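You operate a simulated robot arm through the tools that you are given. There is no shell and no other tool. Be economical: measure what you need, move in short steps, check, and stop when the job is done.

Carry out the task below with a simulated two-armed robot. There is one attempt and no reset: what you move stays moved.

TASK
Band the low stack of forks onto the brown napkin pack.
Fine: the pack lengthwise on the banding machine's sliding plate, its print upright from the lever's side, the stack on it handles first, tension at the chart's Tall number and left there, one band, sliding plate back out; the other stacks and the other pack stay unbanded where they lie.

It is judged by the outcome, as a careful person would: the job done as asked, and still so three seconds after it is handed in. It fails if anything else is knocked over, pushed out of place, dropped, spilled or broken. Flat cloth is picked up by pressing the open fingertips on it (5 to 10 N) and closing them slowly along it; thin cloth reads only 2 to 8 mm in the jaws.

THE ROBOT
Two 7-joint arms with fingered hands on one trunk, on a base that drives. Base frame: it is fixed to the floor where the robot stands at the start and does not move with it; the origin is under the middle of the robot, x ahead of it, y to its left, z up. Lengths are in cm, angles in degrees, forces in N, time in s.
The left shoulder is at the start at [7, 16.2, 132.1], the right one opposite. With the tool pointing down near the work surface each hand reaches from about 10 to 78 cm from the robot's upright axis, wherever it stands, measured 20 degrees to its own side. Places, roughly: banding machine [60, -50, 90]; sliding plate of the banding machine [50, -50, 90]; tall stack of forks (16x4x5 cm) [100, -50, 80]; tall stack of spoons (16x4x5 cm) [100, -70, 80]; tension dial [50, -30, 90]; top of the brown napkin pack [50, -20, 80]; top of the sliding plate of the banding machine [60, -50, 90]. Payload 4 kg a hand.
Tool frame (each hand has its own): the origin (TCP) lies between the finger pads and is the grasp point; the fingertips stand 2.6 cm ahead of it; z points along the fingers, y is the line along which they close. The gripper opens to 13.2 cm. The gripper's body begins 7.3 cm behind the TCP. The gripper is a hand of 4 fingers: y runs from the thumb to the fingers, the wrist lies at [0, 0, -22.4] in the tool frame, and closing takes about 1.5 s.
Orientation is that of the tool frame in the base frame, as a unit quaternion [w, x, y, z]. With the fingers straight down and closing along the base's y, the tool's x points along the base's -x, its y along +y and its z along -z.

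THE INTERFACE
- The arms move only by the tool servo_tool. It takes "left_steps", "right_steps" or both (then of equal length, played together; a hand with none holds still); each is a list of rows, each a list of 3 entries, a list of its own where there are three numbers: the turn, a rotation vector about the base's x, y, z in degrees, then the shift along the base's x, y, z in mm, then the finger opening in mm, from 0 to 132. In form: [[[wx, wy, wz], [tx, ty, tz], fingers], ...]. A call has 1 to 8 rows; each row shifts and turns the commanded pose from where the row before left it. Rows are played at 5 a second. More than 5 cm and 8.6 degrees between two rows, or a gripper value outside its range, and nothing of the call is played. A pose out of reach is approached as far as the arm can. The call stops where the force on the tool passes 90 N (or 10 N more than at its start, if that is more) or the arm is blocked; 0.2 s more then pass. The fingers move at their own pace (about 4.5 cm/s each) and stop on an object; they squeeze with about 31 N. The grip force told is the motor's: it shows also when the fingers shut on nothing. Time passes only in rows, and 0.2 s behind the last, so rows that do not move let the fingers close. The reply holds the time, the measured pose of the TCP, the force on the tool along the base axes, the opening and the grip force, in the units named above and with some noise, with the torque about the TCP (base axes, N m) and any sound that the robot's microphone picked up.
- Cameras (640 x 400 px; columns grow to the right, rows downward): "scene" is now at [11.3, -4.26, 152.78]; the picture's right is [-0.56, -0.83, 0.00], its down [-0.64, 0.43, -0.64] and it looks along [0.52, -0.36, -0.77] (base axes); focal length 262 px, centre (320, 200). "left" rides on the left gripper at [-7.3, 0.6, -9.4] in its tool frame; the picture's right is [-0.08, -1.00, 0.00], its down [0.78, -0.06, -0.62] and it looks along [0.61, -0.05, 0.79] (tool axes); focal length 230 px, centre (320, 200). "right" rides on the right gripper at [7.3, 0.6, -9.4] in its tool frame; the picture's right is [-0.08, 1.00, 0.00], its down [-0.78, -0.06, -0.62] and it looks along [-0.61, -0.05, 0.79] (tool axes); focal length 230 px, centre (320, 200). There is no depth. A picture from a camera that has moved, and an enlarged one, comes with that camera's place and axes in the base frame and with its lens.
- get_image(camera): a new picture of that camera. It takes no simulated time.
- slide_trunk(by): slides the trunk up (or, below 0, down) by that many cm; the arms and the scene camera ride with it, the base frame stays. It gives what a move gives, with no picture.
- drive_base(legs): drives the robot by 1 to 6 legs, each [ahead, left, turn to the left] in cm, cm and degrees, along the robot's own axes; the way and the turn of a leg run together, so that a leg with both is an arc; at most 150 cm and 180 degrees a leg. The arms and the cameras ride along, it lands a little off, and it stops where it bumps. It gives what a move gives.
- grasp_type(shape, hand): the hand has 4 fingers and takes this shape, open, in about a second: jaw (thumb against the fingers, like two jaws); tri (thumb and two fingers); tip (a fingertip pinch); poke (one finger out to press); point (the index stretched); flat (the hand flat); cup (the hand cupped); fist (a fist). The gripper value then closes the fingers along that shape, each until it touches; the sizes above hold for jaw. It gives what a move gives, with no picture.
- head_to(pan, tilt): turns the head with the scene camera to pan (to the left, within 86 degrees either way) and tilt (down, from -29 to 69), counted from straight ahead of the robot. It gives what a move gives.
- inspect(camera, box): a new picture of the part [left, top, right, bottom] of that camera's present view, enlarged. It takes no simulated time.
- close_job(): hands the job in; it is judged then, once.

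Go step by step. Nothing tells you exact positions but the pictures and the camera data: compare them with the known pose of the tool, close in by small moves and look again before you grip or let go. The budget is 120 turns and 108 pictures, counting those below and the enlarged ones. Unless the task says otherwise, let go and move clear before handing in, and close with one line.

The tools are called after "Emit:" by a JSON object that holds its "name" and its "arguments". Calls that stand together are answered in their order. servo_tool: Moves the arms, as the interface text tells. Its arguments: {"type":"object","properties":{"left_steps":{"type":"array","items":{"type":"array"}},"right_steps":{"type":"array","items":{"type":"array"}}},"required":[]} The other tools are called the same way: slide_trunk (by) slides the trunk up or down; grasp_type (shape, hand) gives the hand a shape; drive_base (legs) drives the base; head_to (pan, tilt) turns the head that bears the scene camera; get_image (camera) takes a picture; inspect (camera, box) takes an enlarged picture of a part of a camera's view; close_job () hands the job in.

At the start:

```text
time: 0.0
left_tool_pos: [55.44, -6.79, 118.69]
left_tcp_rot: [0.0, 0.0, 1.0, 0.0]
left_contact_force: [-0.6, -0.5, 0.4]
left_ft_torque: [-0.02, 0.01, -0.01]
left_grip_width: 13.18
left_grip_force: 0.1
left_shape: jaw
right_tool_pos: [44.69, -45.68, 118.74]
right_tcp_rot: [0.0, 0.0, 1.0, 0.0]
right_contact_force: [-0.7, 0.4, 1.3]
right_ft_torque: [0.0, -0.03, 0.01]
right_grip_width: 13.18
right_grip_force: 0.1
right_shape: jaw
trunk travel left (down, up): [-80.0, 14.0]
robot x, y, heading: [0.32, 0.12, -0.0]
head pan, tilt: [-34.3, 50.6]
```

scene: 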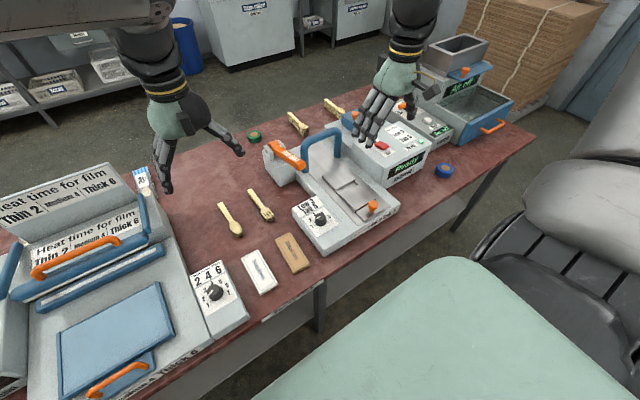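
right: 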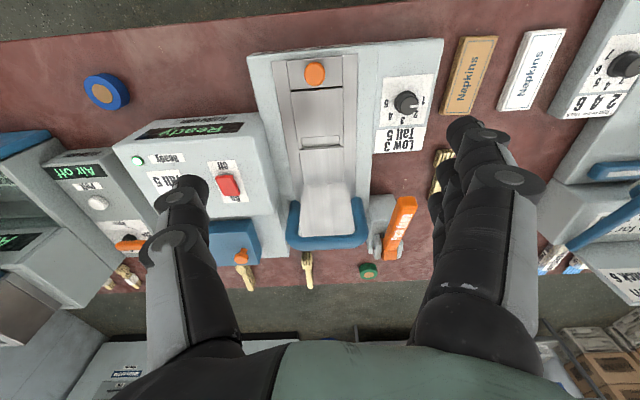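
left: 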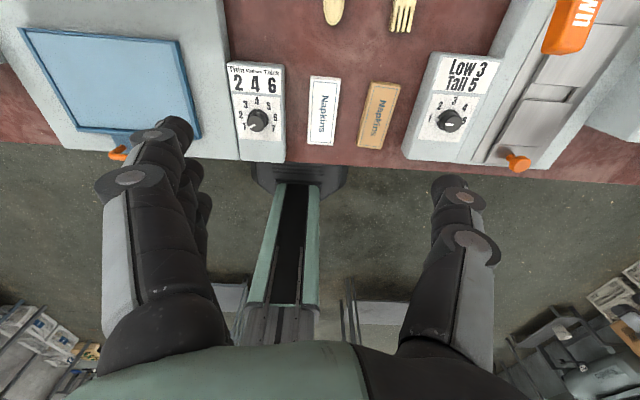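

I see the banding machine with its lever, dial chart (Low 3 / Tall 5), the packs and the stacks. I'll take enlarged views first.

Emit:
{"name": "inspect", "arguments": {"camera": "scene", "box": [200, 90, 440, 300]}}

Emit:
{"name": "inspect", "arguments": {"camera": "right", "box": [220, 20, 580, 300]}}

Emit:
{"name": "inspect", "arguments": {"camera": "left", "box": [220, 0, 640, 200]}}

```text
1.90 times, centred on (320, 195) of scene
camera zoom: at [11.3, -4.26, 152.78], right [-0.56, -0.83, 0.0], down [-0.64, 0.43, -0.64], along [0.52, -0.36, -0.77], focal length 498 px, centre (320, 210)
```

zoom: 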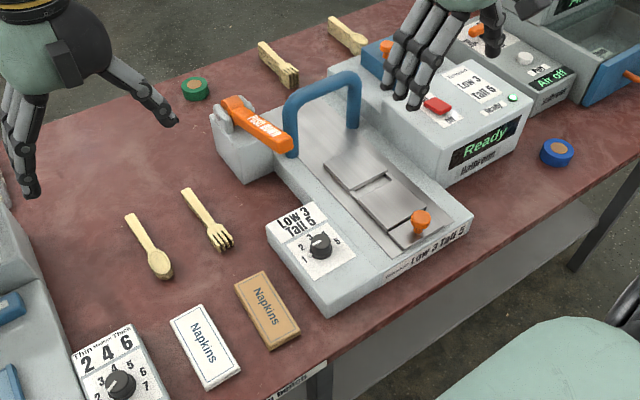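

```text
1.43 times, centred on (400, 160) of right
camera zoom: at [37.39, -45.12, 128.12], right [0.08, 1.0, 0.0], down [0.78, -0.06, 0.62], along [0.61, -0.05, -0.79], focal length 329 px, centre (206, 257)
```

zoom: 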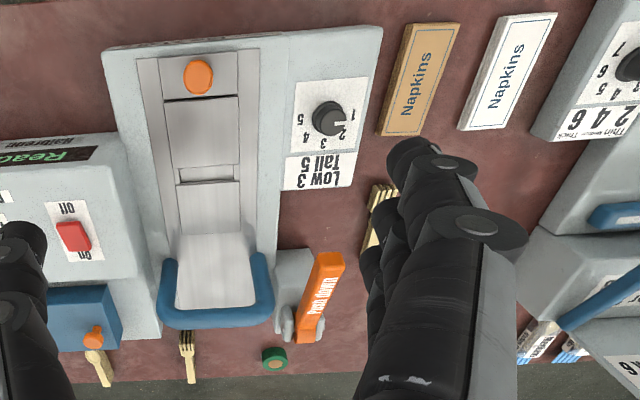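

```text
1.52 times, centred on (430, 100) of left
camera zoom: at [62.85, -6.13, 127.91], right [0.08, -1.0, 0.0], down [-0.78, -0.06, 0.62], along [-0.61, -0.05, -0.79], focal length 351 px, centre (152, 352)
```

zoom: 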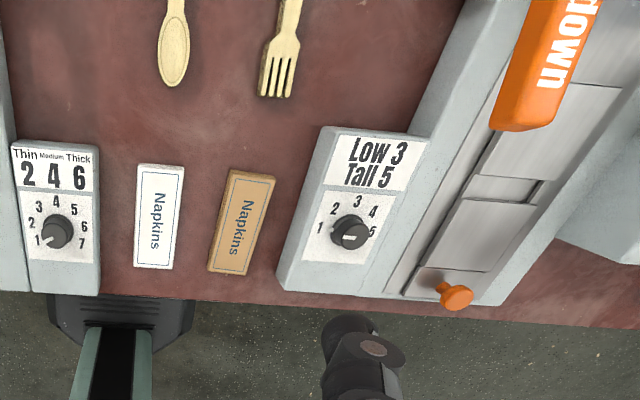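

The pack and fork stack seem to be already oriented about right, but I need closer views of the dial, text, and machine.

Emit:
{"name": "inspect", "arguments": {"camera": "left", "box": [340, 30, 500, 170]}}

Emit:
{"name": "inspect", "arguments": {"camera": "scene", "box": [280, 90, 440, 190]}}

Emit:
{"name": "inspect", "arguments": {"camera": "scene", "box": [210, 160, 410, 280]}}

```text
2.86 times, centred on (420, 100) of left
camera zoom: at [62.85, -6.13, 127.91], right [0.08, -1.0, 0.0], down [-0.78, -0.06, 0.62], along [-0.61, -0.05, -0.79], focal length 657 px, centre (34, 486)
```

zoom: 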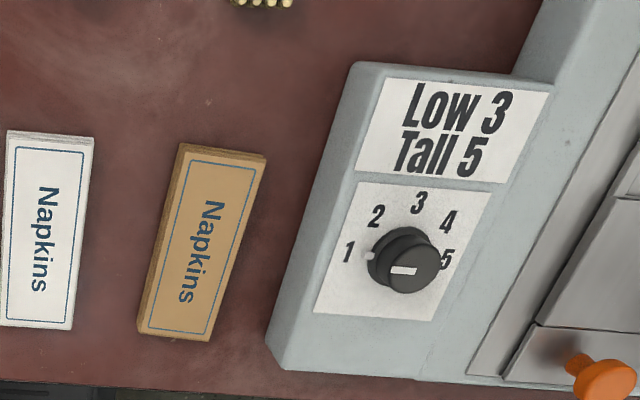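

```text
4.00 times, centred on (360, 140) of scene
camera zoom: at [11.3, -4.26, 152.78], right [-0.56, -0.83, 0.0], down [-0.64, 0.43, -0.64], along [0.52, -0.36, -0.77], focal length 1046 px, centre (160, 440)
```

zoom: 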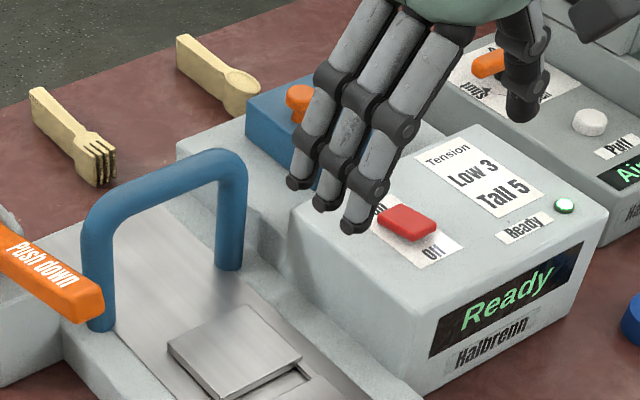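

```text
3.20 times, centred on (310, 220) of scene
camera zoom: at [11.3, -4.26, 152.78], right [-0.56, -0.83, 0.0], down [-0.64, 0.43, -0.64], along [0.52, -0.36, -0.77], focal length 837 px, centre (352, 136)
```

zoom: 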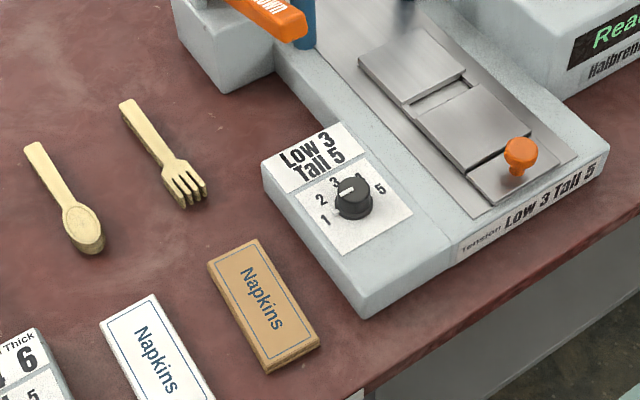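

The dial seems near 1 and must go to 5; the plate is out with its orange knob at about (44,-46.5,88). I'll move the left hand out of the way and bring the right camera closer.

Emit:
{"name": "servo_tool", "arguments": {"left_steps": [[[0, 0, 0], [0, 40, 15], 132], [[0, 0, 0], [0, 45, 15], 132], [[0, 0, 0], [0, 45, 15], 132], [[0, 0, 0], [0, 45, 15], 132]], "right_steps": [[[0, 0, 0], [10, 30, -20], 132], [[0, 0, 0], [10, 30, -30], 132], [[0, 0, 0], [10, 30, -30], 132], [[0, 0, 0], [10, 30, -30], 132]]}}

Emit:
{"name": "get_image", "arguments": {"camera": "right"}}

Emit:
{"name": "inspect", "arguments": {"camera": "right", "box": [230, 40, 470, 190]}}

Emit:
{"name": "get_image", "arguments": {"camera": "scene"}}

```text
time: 1.0
left_tool_pos: [55.67, 10.92, 124.65]
left_tcp_rot: [-0.001, 0.001, 1.0, -0.002]
left_contact_force: [0.2, 0.6, -0.6]
left_ft_torque: [-0.03, 0.02, 0.02]
left_grip_width: 13.18
left_grip_force: 0.1
left_shape: jaw
right_tool_pos: [48.89, -33.34, 107.68]
right_tcp_rot: [0.0, 0.001, 1.0, -0.001]
right_contact_force: [0.9, 0.5, 0.5]
right_ft_torque: [-0.02, 0.06, 0.01]
right_grip_width: 13.2
right_grip_force: 0.0
right_shape: jaw
trunk travel left (down, up): [-80.0, 14.0]
robot x, y, heading: [-0.1, 0.13, 0.2]
head pan, tilt: [-34.3, 50.6]
```

```text
98 pictures are left
camera right: at [41.69, -32.76, 117.06], right [0.08, 1.0, 0.0], down [0.79, -0.06, 0.62], along [0.61, -0.05, -0.79], focal length 230 px, centre (320, 200)
```

right: 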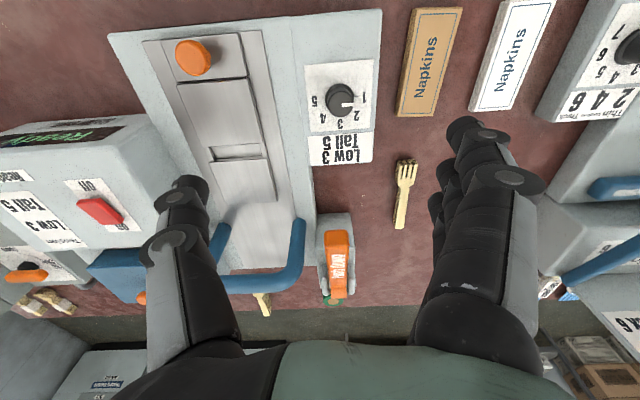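

```text
2.67 times, centred on (350, 115) of right
camera zoom: at [41.69, -32.76, 117.06], right [0.08, 1.0, 0.0], down [0.79, -0.06, 0.62], along [0.61, -0.05, -0.79], focal length 614 px, centre (240, 427)
```

zoom: 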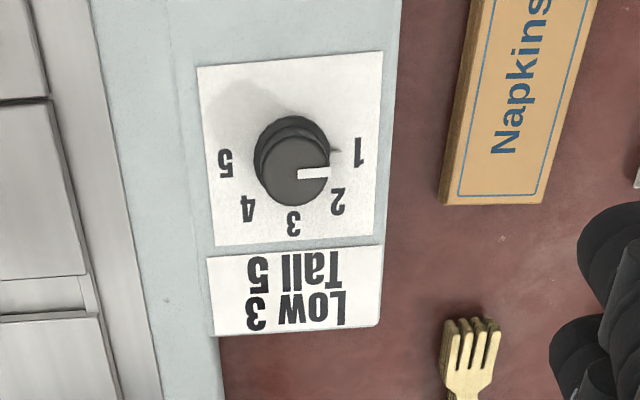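

```text
96 pictures are left
camera scene: at [11.42, -3.86, 152.78], right [-0.56, -0.83, 0.0], down [-0.64, 0.43, -0.64], along [0.52, -0.36, -0.77], focal length 262 px, centre (320, 200)
```

scene: 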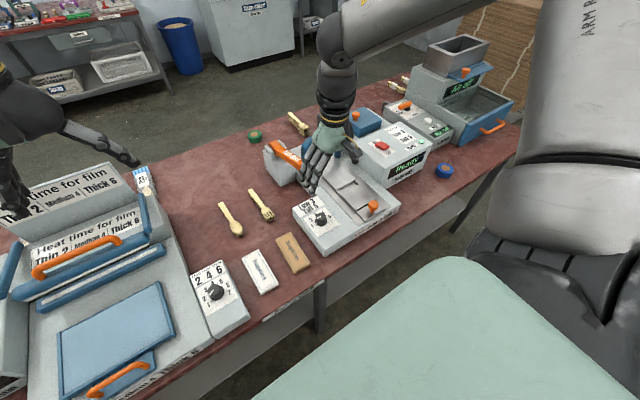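

The pointer stands at 1 (toward +y) and must turn 180° clockwise to 5. I'll pre-turn the right hand by +48° above the knob at about (49.8,-30.9).

Emit:
{"name": "servo_tool", "arguments": {"right_steps": [[[0, 0, 8], [2, 5, -20], 100], [[0, 0, 8], [2, 4, -20], 80], [[0, 0, 8], [2, 4, -20], 65], [[0, 0, 8], [2, 4, -15], 65], [[0, 0, 8], [1, 4, -15], 65], [[0, 0, 8], [0, 4, -10], 65], [[0, 0, 0], [0, 0, 0], 65]]}}

Emit:
{"name": "get_image", "arguments": {"camera": "right"}}

Emit:
{"name": "inspect", "arguments": {"camera": "scene", "box": [260, 130, 420, 250]}}

```text
time: 2.6
left_tool_pos: [55.54, 10.56, 124.69]
left_tcp_rot: [0.0, 0.0, 1.0, 0.0]
left_contact_force: [0.9, 0.8, 0.4]
left_ft_torque: [0.01, -0.01, 0.01]
left_grip_width: 13.18
left_grip_force: 0.1
left_shape: jaw
right_tool_pos: [49.5, -31.1, 97.92]
right_tcp_rot: [0.0, -0.408, 0.913, 0.001]
right_contact_force: [0.1, -0.5, -0.6]
right_ft_torque: [0.01, 0.01, 0.02]
right_grip_width: 6.6
right_grip_force: 0.1
right_shape: jaw
trunk travel left (down, up): [-80.0, 14.0]
robot x, y, heading: [-0.25, -0.02, -0.3]
head pan, tilt: [-34.3, 50.6]
```

```text
95 pictures are left
camera right: at [44.23, -36.25, 107.27], right [-0.69, 0.72, 0.0], down [0.57, 0.54, 0.62], along [0.45, 0.43, -0.79], focal length 230 px, centre (320, 200)
```

right: 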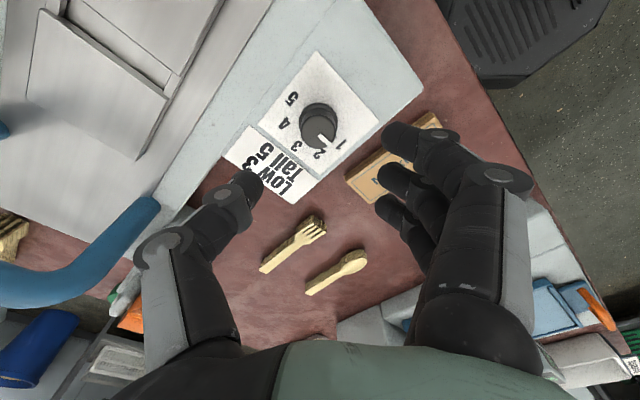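

```text
3.33 times, centred on (340, 190) of scene
camera zoom: at [11.27, -4.28, 152.78], right [-0.56, -0.83, 0.0], down [-0.64, 0.44, -0.64], along [0.53, -0.36, -0.77], focal length 872 px, centre (253, 233)
```

zoom: 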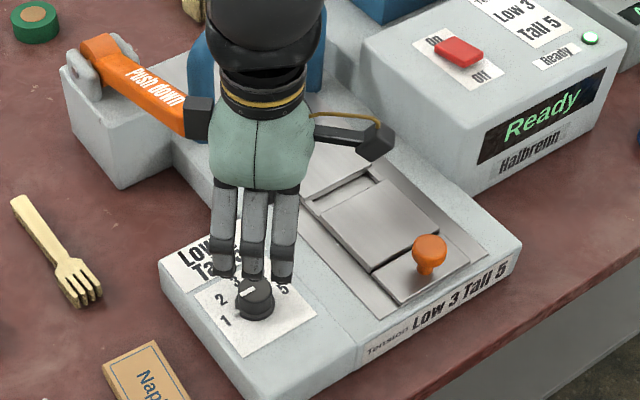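

The hand is nearly centred over the knob. I'll descend partway and check.

Emit:
{"name": "servo_tool", "arguments": {"right_steps": [[[0, 0, 0], [2, -1, -30], 65], [[0, 0, 0], [1, 0, -30], 65], [[0, 0, 0], [0, 0, -20], 65], [[0, 0, 0], [0, 0, -10], 65]]}}

Emit:
{"name": "get_image", "arguments": {"camera": "right"}}

Emit:
{"name": "inspect", "arguments": {"camera": "scene", "box": [260, 130, 420, 250]}}

```text
time: 3.6
left_tool_pos: [55.69, 10.58, 124.76]
left_tcp_rot: [0.0, 0.0, 1.0, 0.0]
left_contact_force: [0.3, 0.8, -0.1]
left_ft_torque: [-0.02, 0.04, 0.0]
left_grip_width: 13.17
left_grip_force: 0.1
left_shape: jaw
right_tool_pos: [49.63, -31.29, 88.76]
right_tcp_rot: [0.001, -0.407, 0.913, 0.001]
right_contact_force: [-0.2, -0.5, -0.6]
right_ft_torque: [0.01, -0.01, 0.01]
right_grip_width: 6.56
right_grip_force: 0.0
right_shape: jaw
trunk travel left (down, up): [-80.0, 14.0]
robot x, y, heading: [0.18, 0.23, -0.1]
head pan, tilt: [-34.3, 50.6]
```

```text
93 pictures are left
camera right: at [44.48, -36.32, 98.15], right [-0.69, 0.72, 0.0], down [0.57, 0.54, 0.62], along [0.45, 0.43, -0.79], focal length 230 px, centre (320, 200)
```

right: 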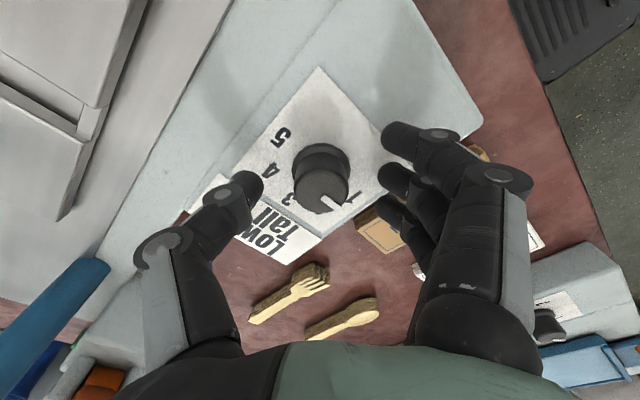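

```text
3.33 times, centred on (340, 190) of scene
camera zoom: at [11.34, -4.26, 152.77], right [-0.56, -0.83, 0.0], down [-0.64, 0.43, -0.64], along [0.52, -0.36, -0.77], focal length 872 px, centre (253, 233)
```

zoom: 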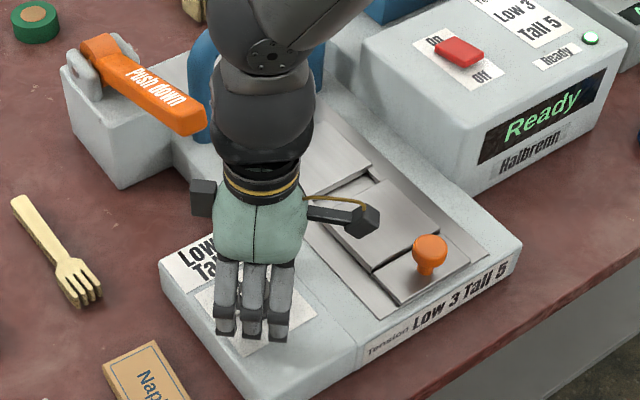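

Centred well; descend one more centimetre with contact guard.

Emit:
{"name": "servo_tool", "arguments": {"right_steps": [[[0, 0, 0], [0, 0, -6], 65], [[0, 0, 0], [0, 0, -5], 65], [[0, 0, 0], [0, 0, 0], 65]]}}

Emit:
{"name": "get_image", "arguments": {"camera": "right"}}

```text
time: 4.4
left_tool_pos: [55.58, 10.69, 124.65]
left_tcp_rot: [0.0, 0.0, 1.0, 0.001]
left_contact_force: [0.2, 0.7, -0.4]
left_ft_torque: [-0.02, -0.02, -0.06]
left_grip_width: 13.22
left_grip_force: 0.1
left_shape: jaw
right_tool_pos: [49.38, -31.56, 88.41]
right_tcp_rot: [0.001, -0.407, 0.913, 0.0]
right_contact_force: [0.0, 1.1, 1.3]
right_ft_torque: [0.02, -0.02, 0.02]
right_grip_width: 6.56
right_grip_force: 0.1
right_shape: jaw
right hand out of reach, approached as far as the arm can: row 1, 2
trunk travel left (down, up): [-80.0, 14.0]
robot x, y, heading: [0.1, 0.29, 0.0]
head pan, tilt: [-34.3, 50.6]
```

```text
91 pictures are left
camera right: at [44.09, -36.69, 97.78], right [-0.69, 0.72, 0.0], down [0.57, 0.54, 0.62], along [0.45, 0.43, -0.79], focal length 230 px, centre (320, 200)
```

right: 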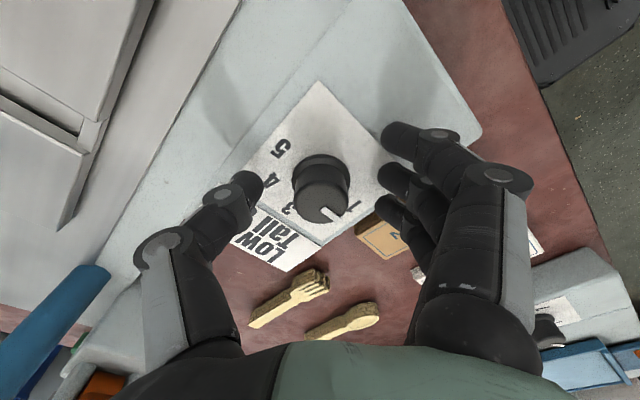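

The arm is at its lower reach; I'll raise the hands and lower the trunk 15 cm for more room.

Emit:
{"name": "servo_tool", "arguments": {"left_steps": [[[0, 0, 0], [0, 0, 30], 132], [[0, 0, 0], [0, 0, 30], 132], [[0, 0, 0], [0, 0, 30], 132], [[0, 0, 0], [0, 0, 30], 132]], "right_steps": [[[0, 0, 0], [0, 0, 40], 65], [[0, 0, 0], [0, 0, 45], 65], [[0, 0, 0], [0, 0, 45], 65], [[0, 0, 0], [0, 0, 45], 65]]}}

Emit:
{"name": "slide_trunk", "arguments": {"by": -15}}

Emit:
{"name": "get_image", "arguments": {"camera": "scene"}}

Emit:
{"name": "get_image", "arguments": {"camera": "right"}}

```text
time: 5.4
left_tool_pos: [55.19, 10.58, 136.63]
left_tcp_rot: [0.001, 0.0, 1.0, 0.0]
left_contact_force: [0.0, -0.1, 0.2]
left_ft_torque: [-0.01, 0.0, 0.02]
left_grip_width: 13.17
left_grip_force: 0.0
left_shape: jaw
right_tool_pos: [49.54, -31.69, 106.34]
right_tcp_rot: [0.0, -0.407, 0.914, 0.001]
right_contact_force: [0.0, -0.2, 0.6]
right_ft_torque: [-0.01, -0.01, -0.02]
right_grip_width: 6.57
right_grip_force: 0.0
right_shape: jaw
trunk travel left (down, up): [-80.0, 14.0]
robot x, y, heading: [-0.19, -0.19, 0.1]
head pan, tilt: [-34.3, 50.6]
```

```text
time: 7.2
left_tool_pos: [55.43, 10.67, 121.5]
left_tcp_rot: [0.0, 0.0, 1.0, 0.0]
left_contact_force: [0.0, -0.5, -0.4]
left_ft_torque: [0.01, 0.03, 0.03]
left_grip_width: 13.18
left_grip_force: 0.2
left_shape: jaw
right_tool_pos: [49.67, -31.73, 91.23]
right_tcp_rot: [0.0, -0.407, 0.913, 0.0]
right_contact_force: [-0.4, 0.4, 0.2]
right_ft_torque: [-0.02, 0.02, -0.02]
right_grip_width: 6.56
right_grip_force: 0.0
right_shape: jaw
trunk travel left (down, up): [-65.0, 29.0]
robot x, y, heading: [-0.05, -0.04, 0.2]
head pan, tilt: [-34.3, 50.6]
```

```text
90 pictures are left
camera scene: at [11.26, -4.25, 137.78], right [-0.56, -0.83, 0.0], down [-0.64, 0.43, -0.64], along [0.53, -0.36, -0.77], focal length 262 px, centre (320, 200)
```

scene: 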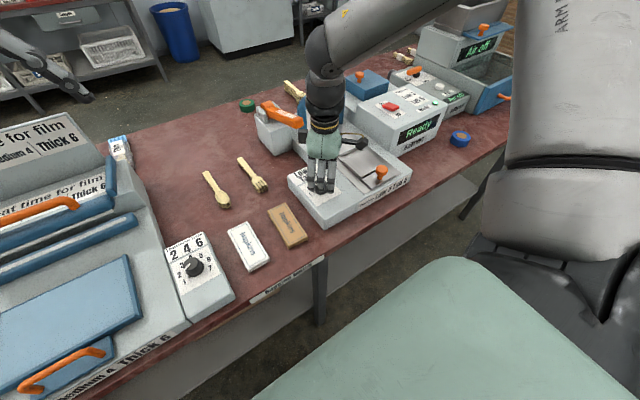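

```text
89 pictures are left
camera right: at [44.44, -36.71, 100.66], right [-0.69, 0.72, 0.0], down [0.57, 0.54, 0.62], along [0.45, 0.43, -0.79], focal length 230 px, centre (320, 200)
```

right: 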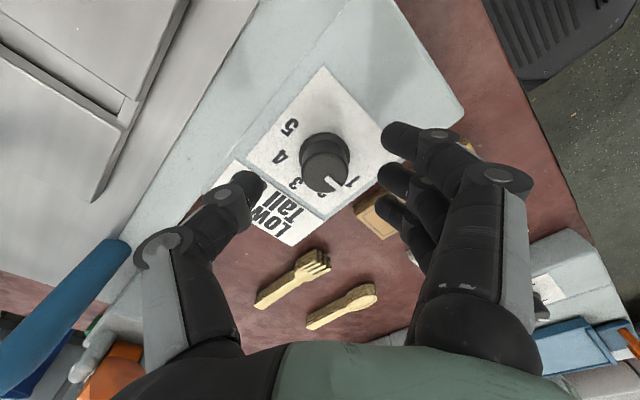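

Now with reach to spare, descend onto the knob with a small centring shift.

Emit:
{"name": "servo_tool", "arguments": {"right_steps": [[[0, 0, 0], [4, 6, -10], 65], [[0, 0, 0], [0, 0, -15], 65], [[0, 0, 0], [0, 0, -10], 65], [[0, 0, 0], [0, 0, -5], 65], [[0, 0, 0], [0, 0, 0], 65]]}}

Emit:
{"name": "get_image", "arguments": {"camera": "right"}}

```text
time: 8.3
left_tool_pos: [55.29, 10.9, 121.55]
left_tcp_rot: [0.001, -0.001, 1.0, -0.001]
left_contact_force: [0.3, 0.4, 0.3]
left_ft_torque: [0.01, 0.0, -0.03]
left_grip_width: 13.2
left_grip_force: 0.2
left_shape: jaw
right_tool_pos: [50.01, -30.73, 87.65]
right_tcp_rot: [0.002, -0.407, 0.913, 0.0]
right_contact_force: [0.1, 1.2, 26.8]
right_ft_torque: [0.72, 0.88, 0.01]
right_grip_width: 6.5
right_grip_force: 0.1
right_shape: jaw
trunk travel left (down, up): [-65.0, 29.0]
robot x, y, heading: [-0.17, 0.06, 0.1]
head pan, tilt: [-34.3, 50.6]
```

```text
88 pictures are left
camera right: at [44.74, -35.91, 96.97], right [-0.69, 0.72, 0.0], down [0.57, 0.54, 0.62], along [0.45, 0.43, -0.79], focal length 230 px, centre (320, 200)
```

right: 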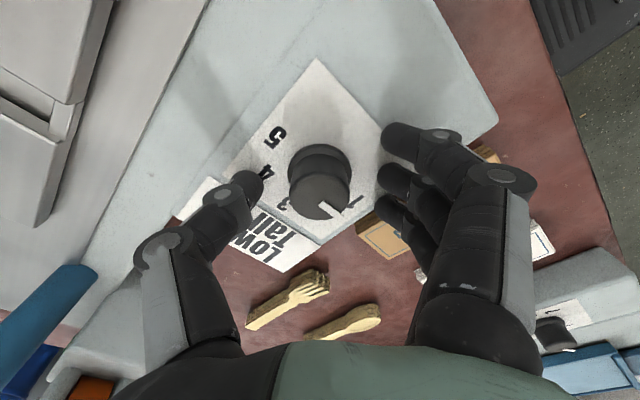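

The fingertips touched the panel (top at about z 85). Back off 5 mm and close on the knob.

Emit:
{"name": "servo_tool", "arguments": {"right_steps": [[[0, 0, 0], [0, 0, 6], 65], [[0, 0, 0], [0, 0, 0], 45], [[0, 0, 0], [0, 0, 0], 30], [[0, 0, 0], [0, 0, 0], 20], [[0, 0, 0], [0, 0, 0], 20], [[0, 0, 0], [0, 0, 0], 20]]}}

Emit:
{"name": "get_image", "arguments": {"camera": "right"}}

```text
time: 9.8
left_tool_pos: [55.38, 10.58, 121.35]
left_tcp_rot: [-0.002, 0.0, 1.0, 0.0]
left_contact_force: [-0.5, -0.6, 0.9]
left_ft_torque: [0.02, 0.06, 0.02]
left_grip_width: 13.17
left_grip_force: 0.1
left_shape: jaw
right_tool_pos: [50.24, -31.18, 87.71]
right_tcp_rot: [0.0, -0.407, 0.913, -0.001]
right_contact_force: [5.2, -4.5, 0.0]
right_ft_torque: [-0.03, -0.01, -0.02]
right_grip_width: 1.12
right_grip_force: 22.9
right_shape: jaw
trunk travel left (down, up): [-65.0, 29.0]
robot x, y, heading: [-0.01, 0.37, 0.0]
head pan, tilt: [-34.3, 50.6]
```

```text
87 pictures are left
camera right: at [44.94, -36.21, 97.28], right [-0.69, 0.73, 0.0], down [0.57, 0.54, 0.62], along [0.45, 0.42, -0.79], focal length 230 px, centre (320, 200)
```

right: 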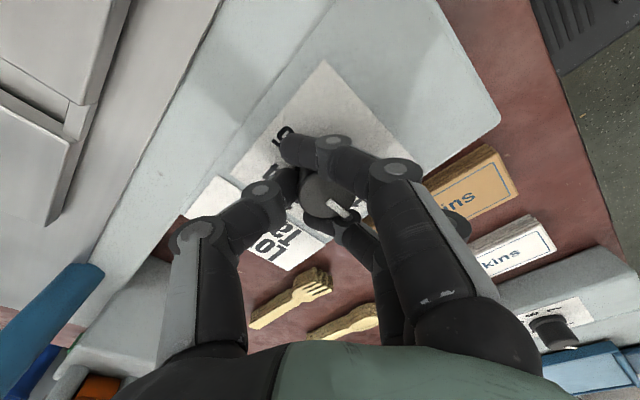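

The hand has wrapped the knob. Turn clockwise in 8° rows.

Emit:
{"name": "servo_tool", "arguments": {"right_steps": [[[0, 0, -8], [0, 0, 0], 15], [[0, 0, -8], [0, 0, 0], 15], [[0, 0, -8], [0, 0, 0], 15], [[0, 0, -8], [0, 0, 0], 15], [[0, 0, -8], [0, 0, 0], 15], [[0, 0, -8], [0, 0, 0], 15]]}}

Emit:
{"name": "get_image", "arguments": {"camera": "right"}}

```text
time: 11.2
left_tool_pos: [55.33, 10.33, 121.5]
left_tcp_rot: [0.0, 0.0, 1.0, 0.001]
left_contact_force: [-0.2, -0.4, 0.8]
left_ft_torque: [-0.01, 0.0, -0.03]
left_grip_width: 13.2
left_grip_force: 0.0
left_shape: jaw
right_tool_pos: [49.92, -31.3, 87.77]
right_tcp_rot: [0.0, 0.002, 1.0, 0.0]
right_contact_force: [-1.1, -15.3, 5.3]
right_ft_torque: [-0.16, 0.01, 0.03]
right_grip_width: 0.94
right_grip_force: 31.1
right_shape: jaw
trunk travel left (down, up): [-65.0, 29.0]
robot x, y, heading: [0.17, 0.41, 0.2]
head pan, tilt: [-34.3, 50.6]
```

```text
86 pictures are left
camera right: at [42.74, -30.74, 97.19], right [0.08, 1.0, 0.0], down [0.78, -0.06, 0.62], along [0.61, -0.05, -0.79], focal length 230 px, centre (320, 200)
```

right: 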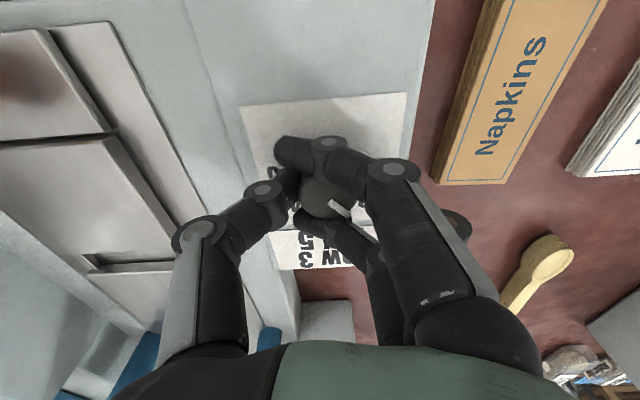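

The knob turned with the hand. Continue clockwise.

Emit:
{"name": "servo_tool", "arguments": {"right_steps": [[[0, 0, -8], [0, 0, 0], 15], [[0, 0, -8], [0, 1, 0], 15], [[0, 0, -8], [0, 1, 0], 15], [[0, 0, -8], [0, 1, 0], 15], [[0, 0, -8], [0, 0, 0], 15], [[0, 0, -8], [0, 0, 0], 15], [[0, 0, -8], [0, 0, 0], 15], [[0, 0, -8], [0, 0, 0], 15]]}}

Emit:
{"name": "get_image", "arguments": {"camera": "right"}}

Emit:
{"name": "get_image", "arguments": {"camera": "scene"}}

```text
time: 12.9
left_tool_pos: [55.18, 10.45, 121.59]
left_tcp_rot: [0.001, 0.0, 1.0, 0.002]
left_contact_force: [0.5, -0.3, 0.3]
left_ft_torque: [0.01, 0.02, 0.01]
left_grip_width: 13.18
left_grip_force: 0.1
left_shape: jaw
right_tool_pos: [49.78, -30.89, 87.78]
right_tcp_rot: [-0.001, 0.532, 0.847, -0.001]
right_contact_force: [-18.1, -14.0, 2.5]
right_ft_torque: [-0.22, 0.25, -0.03]
right_grip_width: 0.98
right_grip_force: 30.6
right_shape: jaw
trunk travel left (down, up): [-65.0, 29.0]
robot x, y, heading: [0.16, 0.18, -0.0]
head pan, tilt: [-34.3, 50.6]
```

```text
85 pictures are left
camera right: at [47.15, -24.17, 97.22], right [0.93, 0.36, 0.0], down [0.29, -0.73, 0.62], along [0.22, -0.57, -0.79], focal length 230 px, centre (320, 200)
```

right: 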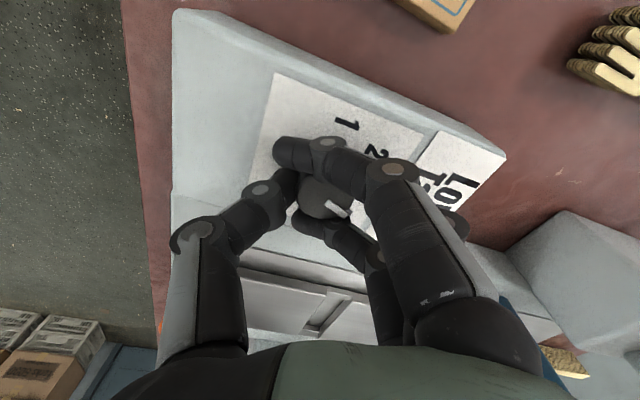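

```text
84 pictures are left
camera scene: at [10.98, -4.45, 137.79], right [-0.56, -0.83, 0.0], down [-0.64, 0.44, -0.64], along [0.53, -0.36, -0.77], focal length 262 px, centre (320, 200)
```

scene: 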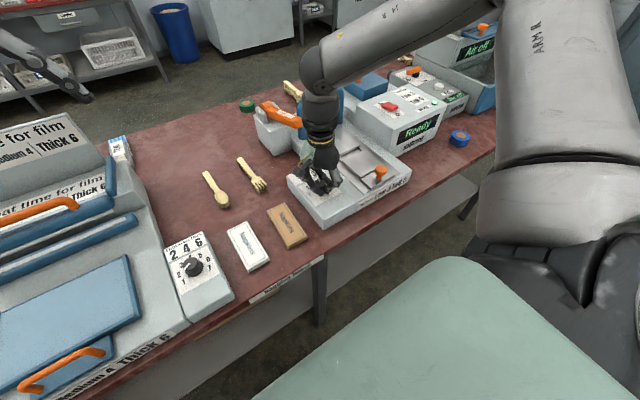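

112° done with no slip. Continue.

Emit:
{"name": "servo_tool", "arguments": {"right_steps": [[[0, 0, -8], [-1, -1, 0], 15], [[0, 0, -8], [-1, 0, 0], 15], [[0, 0, -8], [0, 0, 0], 15], [[0, 0, -8], [0, 0, 0], 15], [[0, 0, -8], [0, 0, 0], 15], [[0, 0, 0], [0, 0, 0], 15]]}}

Emit:
{"name": "get_image", "arguments": {"camera": "right"}}

```text
time: 14.3
left_tool_pos: [55.13, 10.55, 121.53]
left_tcp_rot: [0.001, 0.0, 1.0, 0.0]
left_contact_force: [0.3, 0.6, 0.0]
left_ft_torque: [-0.04, -0.01, -0.03]
left_grip_width: 13.19
left_grip_force: 0.1
left_shape: jaw
right_tool_pos: [49.85, -30.7, 87.88]
right_tcp_rot: [-0.001, 0.787, 0.616, 0.001]
right_contact_force: [-19.5, 1.7, -2.8]
right_ft_torque: [-0.01, 0.27, -0.05]
right_grip_width: 0.94
right_grip_force: 30.8
right_shape: jaw
trunk travel left (down, up): [-65.0, 29.0]
robot x, y, heading: [-0.07, 0.3, -0.0]
head pan, tilt: [-34.3, 50.6]
```

```text
83 pictures are left
camera right: at [52.11, -23.89, 97.26], right [0.95, -0.32, 0.0], down [-0.25, -0.75, 0.62], along [-0.2, -0.58, -0.79], focal length 230 px, centre (320, 200)
```

right: 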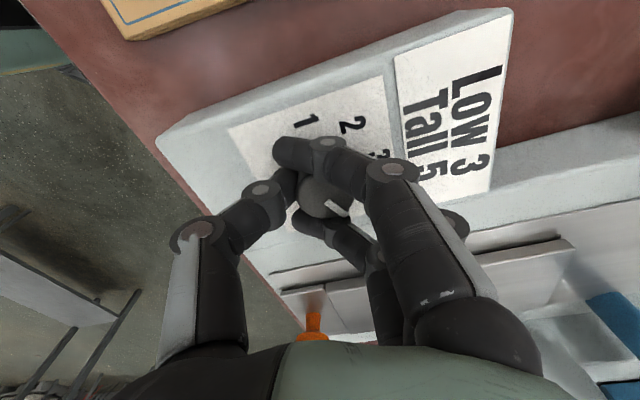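

152° done; about 28° remain.

Emit:
{"name": "servo_tool", "arguments": {"right_steps": [[[0, 0, -8], [-1, 0, 0], 15], [[0, 0, -8], [0, 0, 0], 15], [[0, 0, -7], [0, 0, 0], 15], [[0, 0, -5], [0, 0, 0], 15], [[0, 0, 0], [0, 0, 0], 15]]}}

Emit:
{"name": "get_image", "arguments": {"camera": "right"}}

```text
time: 15.6
left_tool_pos: [55.35, 10.88, 121.53]
left_tcp_rot: [0.001, -0.001, 1.0, 0.0]
left_contact_force: [-0.4, -0.1, 0.0]
left_ft_torque: [-0.05, -0.01, 0.01]
left_grip_width: 13.21
left_grip_force: 0.0
left_shape: jaw
right_tool_pos: [52.87, -36.61, 89.19]
right_tcp_rot: [0.0, 0.913, 0.409, 0.0]
right_contact_force: [0.2, 0.7, -0.8]
right_ft_torque: [-0.01, 0.0, -0.01]
right_grip_width: 0.2
right_grip_force: 31.1
right_shape: jaw
right hand out of reach, approached as far as the arm can: row 2, 3, 4
trunk travel left (down, up): [-65.0, 29.0]
robot x, y, heading: [-0.08, -0.22, 0.1]
head pan, tilt: [-34.3, 50.6]
```

```text
82 pictures are left
camera right: at [58.2, -31.65, 98.58], right [0.69, -0.72, 0.0], down [-0.57, -0.54, 0.62], along [-0.44, -0.43, -0.79], focal length 230 px, centre (320, 200)
```

right: 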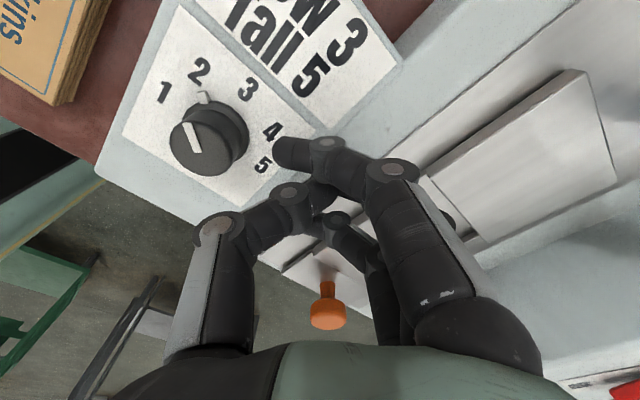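

The hand ran out of reach and slipped off; the knob now stands near 2. I'll lift, turn the hand back and regrip.

Emit:
{"name": "servo_tool", "arguments": {"right_steps": [[[0, 0, 0], [0, 0, 40], 15], [[0, 0, 0], [0, 0, 40], 30], [[0, 0, 8], [0, 0, 0], 65], [[0, 0, 8], [0, 0, 0], 65], [[0, 0, 8], [0, 0, 0], 65], [[0, 0, 8], [0, 0, 0], 65], [[0, 0, 8], [0, 0, 0], 65], [[0, 0, 8], [0, 0, 0], 65]]}}

Emit:
{"name": "servo_tool", "arguments": {"right_steps": [[[0, 0, 8], [0, 0, 0], 65], [[0, 0, 8], [0, 0, 0], 65], [[0, 0, 8], [0, 0, 0], 65], [[0, 0, 8], [0, 0, 0], 65], [[0, 0, 8], [0, 0, 0], 65], [[0, 0, 8], [0, 0, 0], 65], [[0, 0, 8], [0, 0, 0], 65], [[0, 0, 8], [0, 0, 0], 65]]}}

Emit:
{"name": "servo_tool", "arguments": {"right_steps": [[[0, 0, 8], [0, 0, 0], 65], [[0, 0, 8], [0, 0, 0], 65], [[0, 0, 8], [0, 0, 0], 65], [[0, 0, 8], [0, 0, 0], 65], [[0, 0, 8], [0, 0, 0], 65], [[0, 0, 8], [0, 0, 0], 65], [[0, 0, 8], [0, 0, 0], 65], [[0, 0, 0], [0, 0, 0], 65]]}}

Emit:
{"name": "get_image", "arguments": {"camera": "right"}}

```text
time: 17.4
left_tool_pos: [55.54, 10.67, 121.39]
left_tcp_rot: [0.001, -0.001, 1.0, 0.0]
left_contact_force: [0.1, 0.2, 0.5]
left_ft_torque: [-0.03, 0.0, 0.0]
left_grip_width: 13.16
left_grip_force: 0.0
left_shape: jaw
right_tool_pos: [52.91, -36.82, 96.94]
right_tcp_rot: [0.0, 0.668, 0.744, 0.001]
right_contact_force: [0.1, -0.5, -0.7]
right_ft_torque: [-0.01, 0.05, 0.01]
right_grip_width: 6.43
right_grip_force: 0.0
right_shape: jaw
trunk travel left (down, up): [-65.0, 29.0]
robot x, y, heading: [-0.05, -0.09, -0.1]
head pan, tilt: [-34.3, 50.6]
```

```text
time: 19.1
left_tool_pos: [55.48, 10.63, 121.39]
left_tcp_rot: [0.0, 0.001, 1.0, -0.001]
left_contact_force: [-0.7, 1.3, -0.4]
left_ft_torque: [0.02, 0.0, 0.02]
left_grip_width: 13.18
left_grip_force: 0.0
left_shape: jaw
right_tool_pos: [52.82, -36.8, 96.89]
right_tcp_rot: [0.001, 0.172, 0.985, -0.001]
right_contact_force: [-1.1, 0.3, -0.3]
right_ft_torque: [0.03, 0.0, 0.0]
right_grip_width: 6.41
right_grip_force: 0.0
right_shape: jaw
trunk travel left (down, up): [-65.0, 29.0]
robot x, y, heading: [-0.05, -0.13, 0.3]
head pan, tilt: [-34.3, 50.6]
```

```text
time: 20.9
left_tool_pos: [55.37, 10.55, 121.54]
left_tcp_rot: [0.0, 0.0, 1.0, 0.0]
left_contact_force: [-0.2, -0.2, -0.1]
left_ft_torque: [0.02, 0.04, -0.04]
left_grip_width: 13.18
left_grip_force: 0.0
left_shape: jaw
right_tool_pos: [52.99, -36.83, 97.11]
right_tcp_rot: [0.0, -0.31, 0.951, 0.0]
right_contact_force: [-0.1, -0.1, 0.6]
right_ft_torque: [-0.02, 0.01, 0.02]
right_grip_width: 6.38
right_grip_force: 0.1
right_shape: jaw
trunk travel left (down, up): [-65.0, 29.0]
robot x, y, heading: [-0.06, -0.33, -0.1]
head pan, tilt: [-34.3, 50.6]
```

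```text
81 pictures are left
camera right: at [46.74, -40.79, 106.51], right [-0.53, 0.85, 0.0], down [0.67, 0.41, 0.62], along [0.52, 0.32, -0.79], focal length 230 px, centre (320, 200)
```

right: 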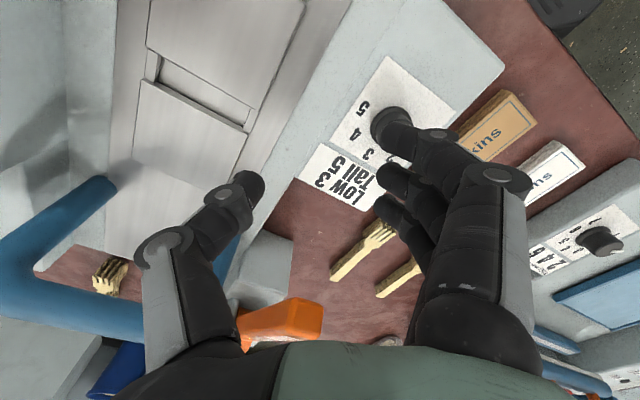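

Reposition over the knob with yaw +52.

Emit:
{"name": "servo_tool", "arguments": {"right_steps": [[[0, 0, 8], [-15, 29, 0], 65], [[0, 0, 8], [-14, 29, 0], 65], [[0, 0, 0], [0, 0, -30], 65], [[0, 0, 0], [0, 0, -20], 65], [[0, 0, 0], [0, 0, 0], 65]]}}

Emit:
{"name": "get_image", "arguments": {"camera": "right"}}

```text
time: 22.1
left_tool_pos: [55.27, 10.7, 121.41]
left_tcp_rot: [-0.001, 0.0, 1.0, 0.0]
left_contact_force: [0.7, 0.2, -0.2]
left_ft_torque: [0.02, -0.03, -0.01]
left_grip_width: 13.15
left_grip_force: 0.0
left_shape: jaw
right_tool_pos: [49.91, -30.71, 92.08]
right_tcp_rot: [0.001, -0.438, 0.899, 0.0]
right_contact_force: [-0.3, -0.8, 0.6]
right_ft_torque: [-0.01, -0.02, -0.02]
right_grip_width: 6.42
right_grip_force: 0.0
right_shape: jaw
trunk travel left (down, up): [-65.0, 29.0]
robot x, y, heading: [-0.1, -0.29, 0.1]
head pan, tilt: [-34.3, 50.6]
```

```text
80 pictures are left
camera right: at [45.01, -36.33, 101.53], right [-0.74, 0.67, 0.0], down [0.53, 0.58, 0.62], along [0.42, 0.46, -0.79], focal length 230 px, centre (320, 200)
```

right: 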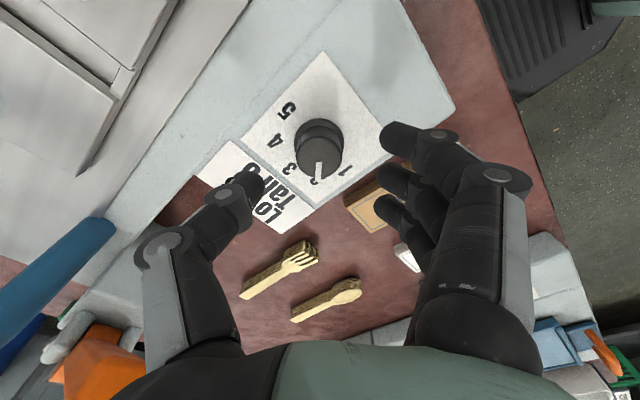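

Pointer is at 2; 135° more. Descend and grip.

Emit:
{"name": "servo_tool", "arguments": {"right_steps": [[[0, 0, 0], [0, 0, -20], 65], [[0, 0, 0], [0, -2, -19], 65], [[0, 0, 0], [0, 0, 0], 45], [[0, 0, 0], [0, 0, 0], 30], [[0, 0, 0], [0, 0, 0], 15], [[0, 0, 0], [0, 0, 0], 15], [[0, 0, 0], [0, 0, 0], 15]]}}

Emit:
{"name": "servo_tool", "arguments": {"right_steps": [[[0, 0, -8], [0, 0, 0], 15], [[0, 0, -8], [0, 0, 0], 15], [[0, 0, -8], [0, 0, 0], 15], [[0, 0, -8], [0, 0, 0], 15], [[0, 0, -8], [0, 0, 0], 15], [[0, 0, -8], [0, 0, 0], 15], [[0, 0, -8], [0, 0, 0], 15], [[0, 0, -8], [0, 0, 0], 15]]}}

Emit:
{"name": "get_image", "arguments": {"camera": "right"}}

```text
time: 23.8
left_tool_pos: [55.45, 10.64, 121.38]
left_tcp_rot: [0.0, 0.0, 1.0, 0.0]
left_contact_force: [-0.7, 0.0, -0.4]
left_ft_torque: [-0.03, 0.02, 0.0]
left_grip_width: 13.19
left_grip_force: 0.1
left_shape: jaw
right_tool_pos: [50.06, -31.2, 88.04]
right_tcp_rot: [0.001, -0.438, 0.899, -0.001]
right_contact_force: [3.2, -0.5, 0.8]
right_ft_torque: [0.21, -0.02, 0.02]
right_grip_width: 1.39
right_grip_force: 24.6
right_shape: jaw
trunk travel left (down, up): [-65.0, 29.0]
robot x, y, heading: [-0.29, 0.22, -0.1]
head pan, tilt: [-34.3, 50.6]
```

```text
time: 25.6
left_tool_pos: [55.38, 10.63, 121.52]
left_tcp_rot: [0.0, 0.0, 1.0, 0.0]
left_contact_force: [0.3, -0.4, -0.3]
left_ft_torque: [-0.01, 0.01, 0.02]
left_grip_width: 13.17
left_grip_force: 0.0
left_shape: jaw
right_tool_pos: [49.84, -31.22, 88.04]
right_tcp_rot: [-0.002, 0.105, 0.994, 0.0]
right_contact_force: [-9.2, -2.5, -6.3]
right_ft_torque: [-0.11, 0.28, -0.02]
right_grip_width: 1.28
right_grip_force: 30.7
right_shape: jaw
trunk travel left (down, up): [-65.0, 29.0]
robot x, y, heading: [-0.24, 0.27, 0.1]
head pan, tilt: [-34.3, 50.6]
```

```text
79 pictures are left
camera right: at [42.83, -29.2, 97.48], right [0.28, 0.96, 0.0], down [0.76, -0.22, 0.61], along [0.59, -0.18, -0.79], focal length 230 px, centre (320, 200)
```

right: 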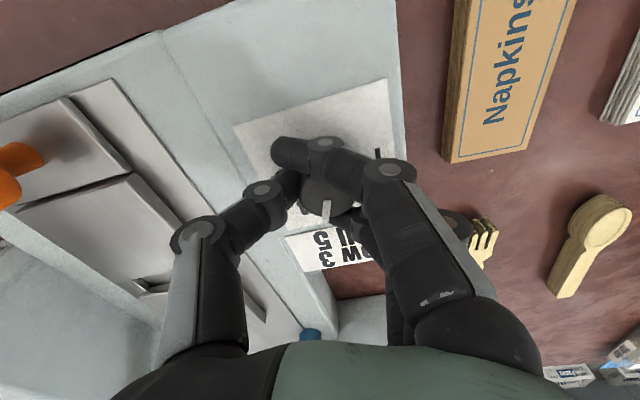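

Pointer is past 3. Continue another 64°.

Emit:
{"name": "servo_tool", "arguments": {"right_steps": [[[0, 0, -8], [0, 0, 0], 15], [[0, 0, -8], [0, 0, 0], 15], [[0, 0, -8], [0, 0, 0], 15], [[0, 0, -8], [0, 0, 0], 15], [[0, 0, -8], [0, 0, 0], 15], [[0, 0, -8], [0, 0, 0], 15], [[0, 0, -8], [0, 0, 0], 15], [[0, 0, -8], [0, 0, 0], 15]]}}

Emit:
{"name": "get_image", "arguments": {"camera": "right"}}

```text
time: 27.4
left_tool_pos: [55.33, 10.68, 121.52]
left_tcp_rot: [0.0, 0.0, 1.0, -0.001]
left_contact_force: [-0.1, 0.2, -0.2]
left_ft_torque: [-0.02, 0.0, 0.03]
left_grip_width: 13.18
left_grip_force: 0.1
left_shape: jaw
right_tool_pos: [49.7, -30.85, 88.15]
right_tcp_rot: [-0.001, 0.615, 0.788, 0.0]
right_contact_force: [-20.4, 13.3, -13.2]
right_ft_torque: [0.22, 0.23, 0.09]
right_grip_width: 1.07
right_grip_force: 31.2
right_shape: jaw
trunk travel left (down, up): [-65.0, 29.0]
robot x, y, heading: [-0.17, 0.04, -0.1]
head pan, tilt: [-34.3, 50.6]
```

```text
78 pictures are left
camera right: at [48.49, -23.79, 97.6], right [0.99, 0.17, 0.0], down [0.13, -0.78, 0.62], along [0.1, -0.61, -0.79], focal length 230 px, centre (320, 200)
```

right: 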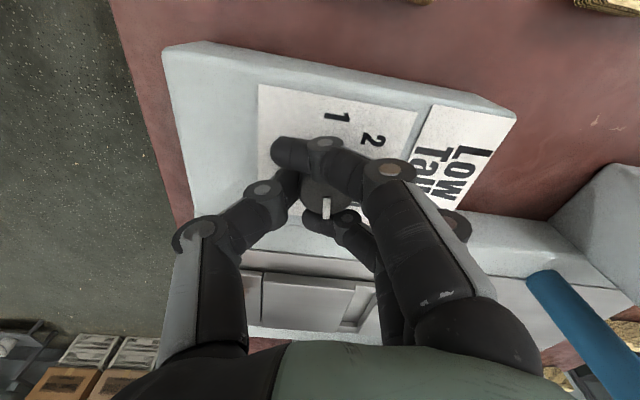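

About 10° to go.

Emit:
{"name": "servo_tool", "arguments": {"right_steps": [[[0, 0, -5], [-1, 0, 0], 15], [[0, 0, -5], [0, 0, 0], 15], [[0, 0, 0], [0, 0, 0], 15]]}}

Emit:
{"name": "inspect", "arguments": {"camera": "right", "box": [240, 60, 480, 240]}}

```text
time: 28.1
left_tool_pos: [55.32, 10.84, 121.51]
left_tcp_rot: [0.0, 0.0, 1.0, -0.001]
left_contact_force: [0.4, 0.5, -0.4]
left_ft_torque: [-0.02, 0.02, 0.02]
left_grip_width: 13.19
left_grip_force: 0.1
left_shape: jaw
right_tool_pos: [49.69, -31.03, 88.26]
right_tcp_rot: [-0.002, 0.681, 0.732, -0.001]
right_contact_force: [-16.3, 18.2, -14.0]
right_ft_torque: [0.32, 0.2, 0.09]
right_grip_width: 1.05
right_grip_force: 31.3
right_shape: jaw
trunk travel left (down, up): [-65.0, 29.0]
robot x, y, heading: [-0.43, -0.14, -0.0]
head pan, tilt: [-34.3, 50.6]
```

```text
2.22 times, centred on (360, 150) of right
camera zoom: at [49.77, -23.67, 97.63], right [1.0, -0.01, 0.0], down [0.0, -0.79, 0.62], along [-0.01, -0.62, -0.79], focal length 511 px, centre (231, 311)
```

zoom: 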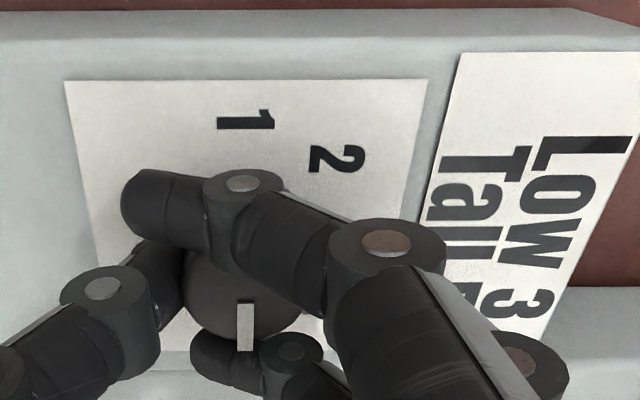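

The pointer is at -y (5). Open in place and lift, then check.

Emit:
{"name": "servo_tool", "arguments": {"right_steps": [[[0, 0, 0], [0, 0, 0], 30], [[0, 0, 0], [0, 0, 0], 50], [[0, 0, 0], [0, 0, 0], 65], [[0, 0, 0], [0, 0, 0], 65], [[0, 0, 0], [0, 0, 30], 65], [[0, 0, 0], [0, 0, 40], 65]]}}

Emit:
{"name": "inspect", "arguments": {"camera": "right", "box": [220, 40, 440, 200]}}

```text
time: 29.6
left_tool_pos: [55.24, 10.78, 121.47]
left_tcp_rot: [0.0, 0.0, 1.0, -0.001]
left_contact_force: [-0.4, 0.0, -0.4]
left_ft_torque: [0.03, 0.0, 0.02]
left_grip_width: 13.17
left_grip_force: 0.2
left_shape: jaw
right_tool_pos: [49.76, -30.94, 95.4]
right_tcp_rot: [0.001, 0.682, 0.731, 0.0]
right_contact_force: [0.7, 0.4, 0.0]
right_ft_torque: [0.01, -0.02, 0.01]
right_grip_width: 6.44
right_grip_force: 0.0
right_shape: jaw
trunk travel left (down, up): [-65.0, 29.0]
robot x, y, heading: [-0.03, 0.05, -0.0]
head pan, tilt: [-34.3, 50.6]
```

```text
2.50 times, centred on (330, 120) of right
camera zoom: at [49.88, -23.73, 104.85], right [1.0, -0.01, 0.0], down [-0.01, -0.79, 0.62], along [0.0, -0.62, -0.79], focal length 575 px, centre (295, 400)
```

zoom: 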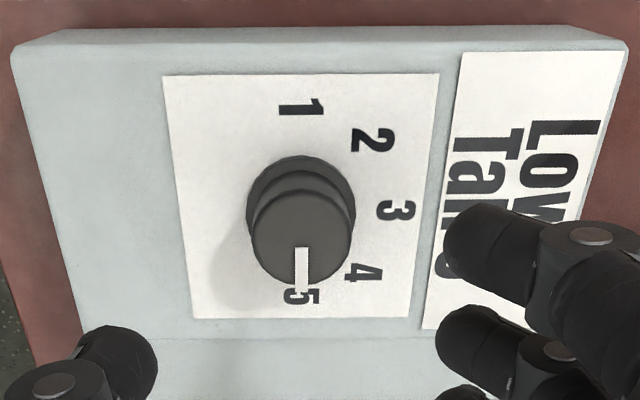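

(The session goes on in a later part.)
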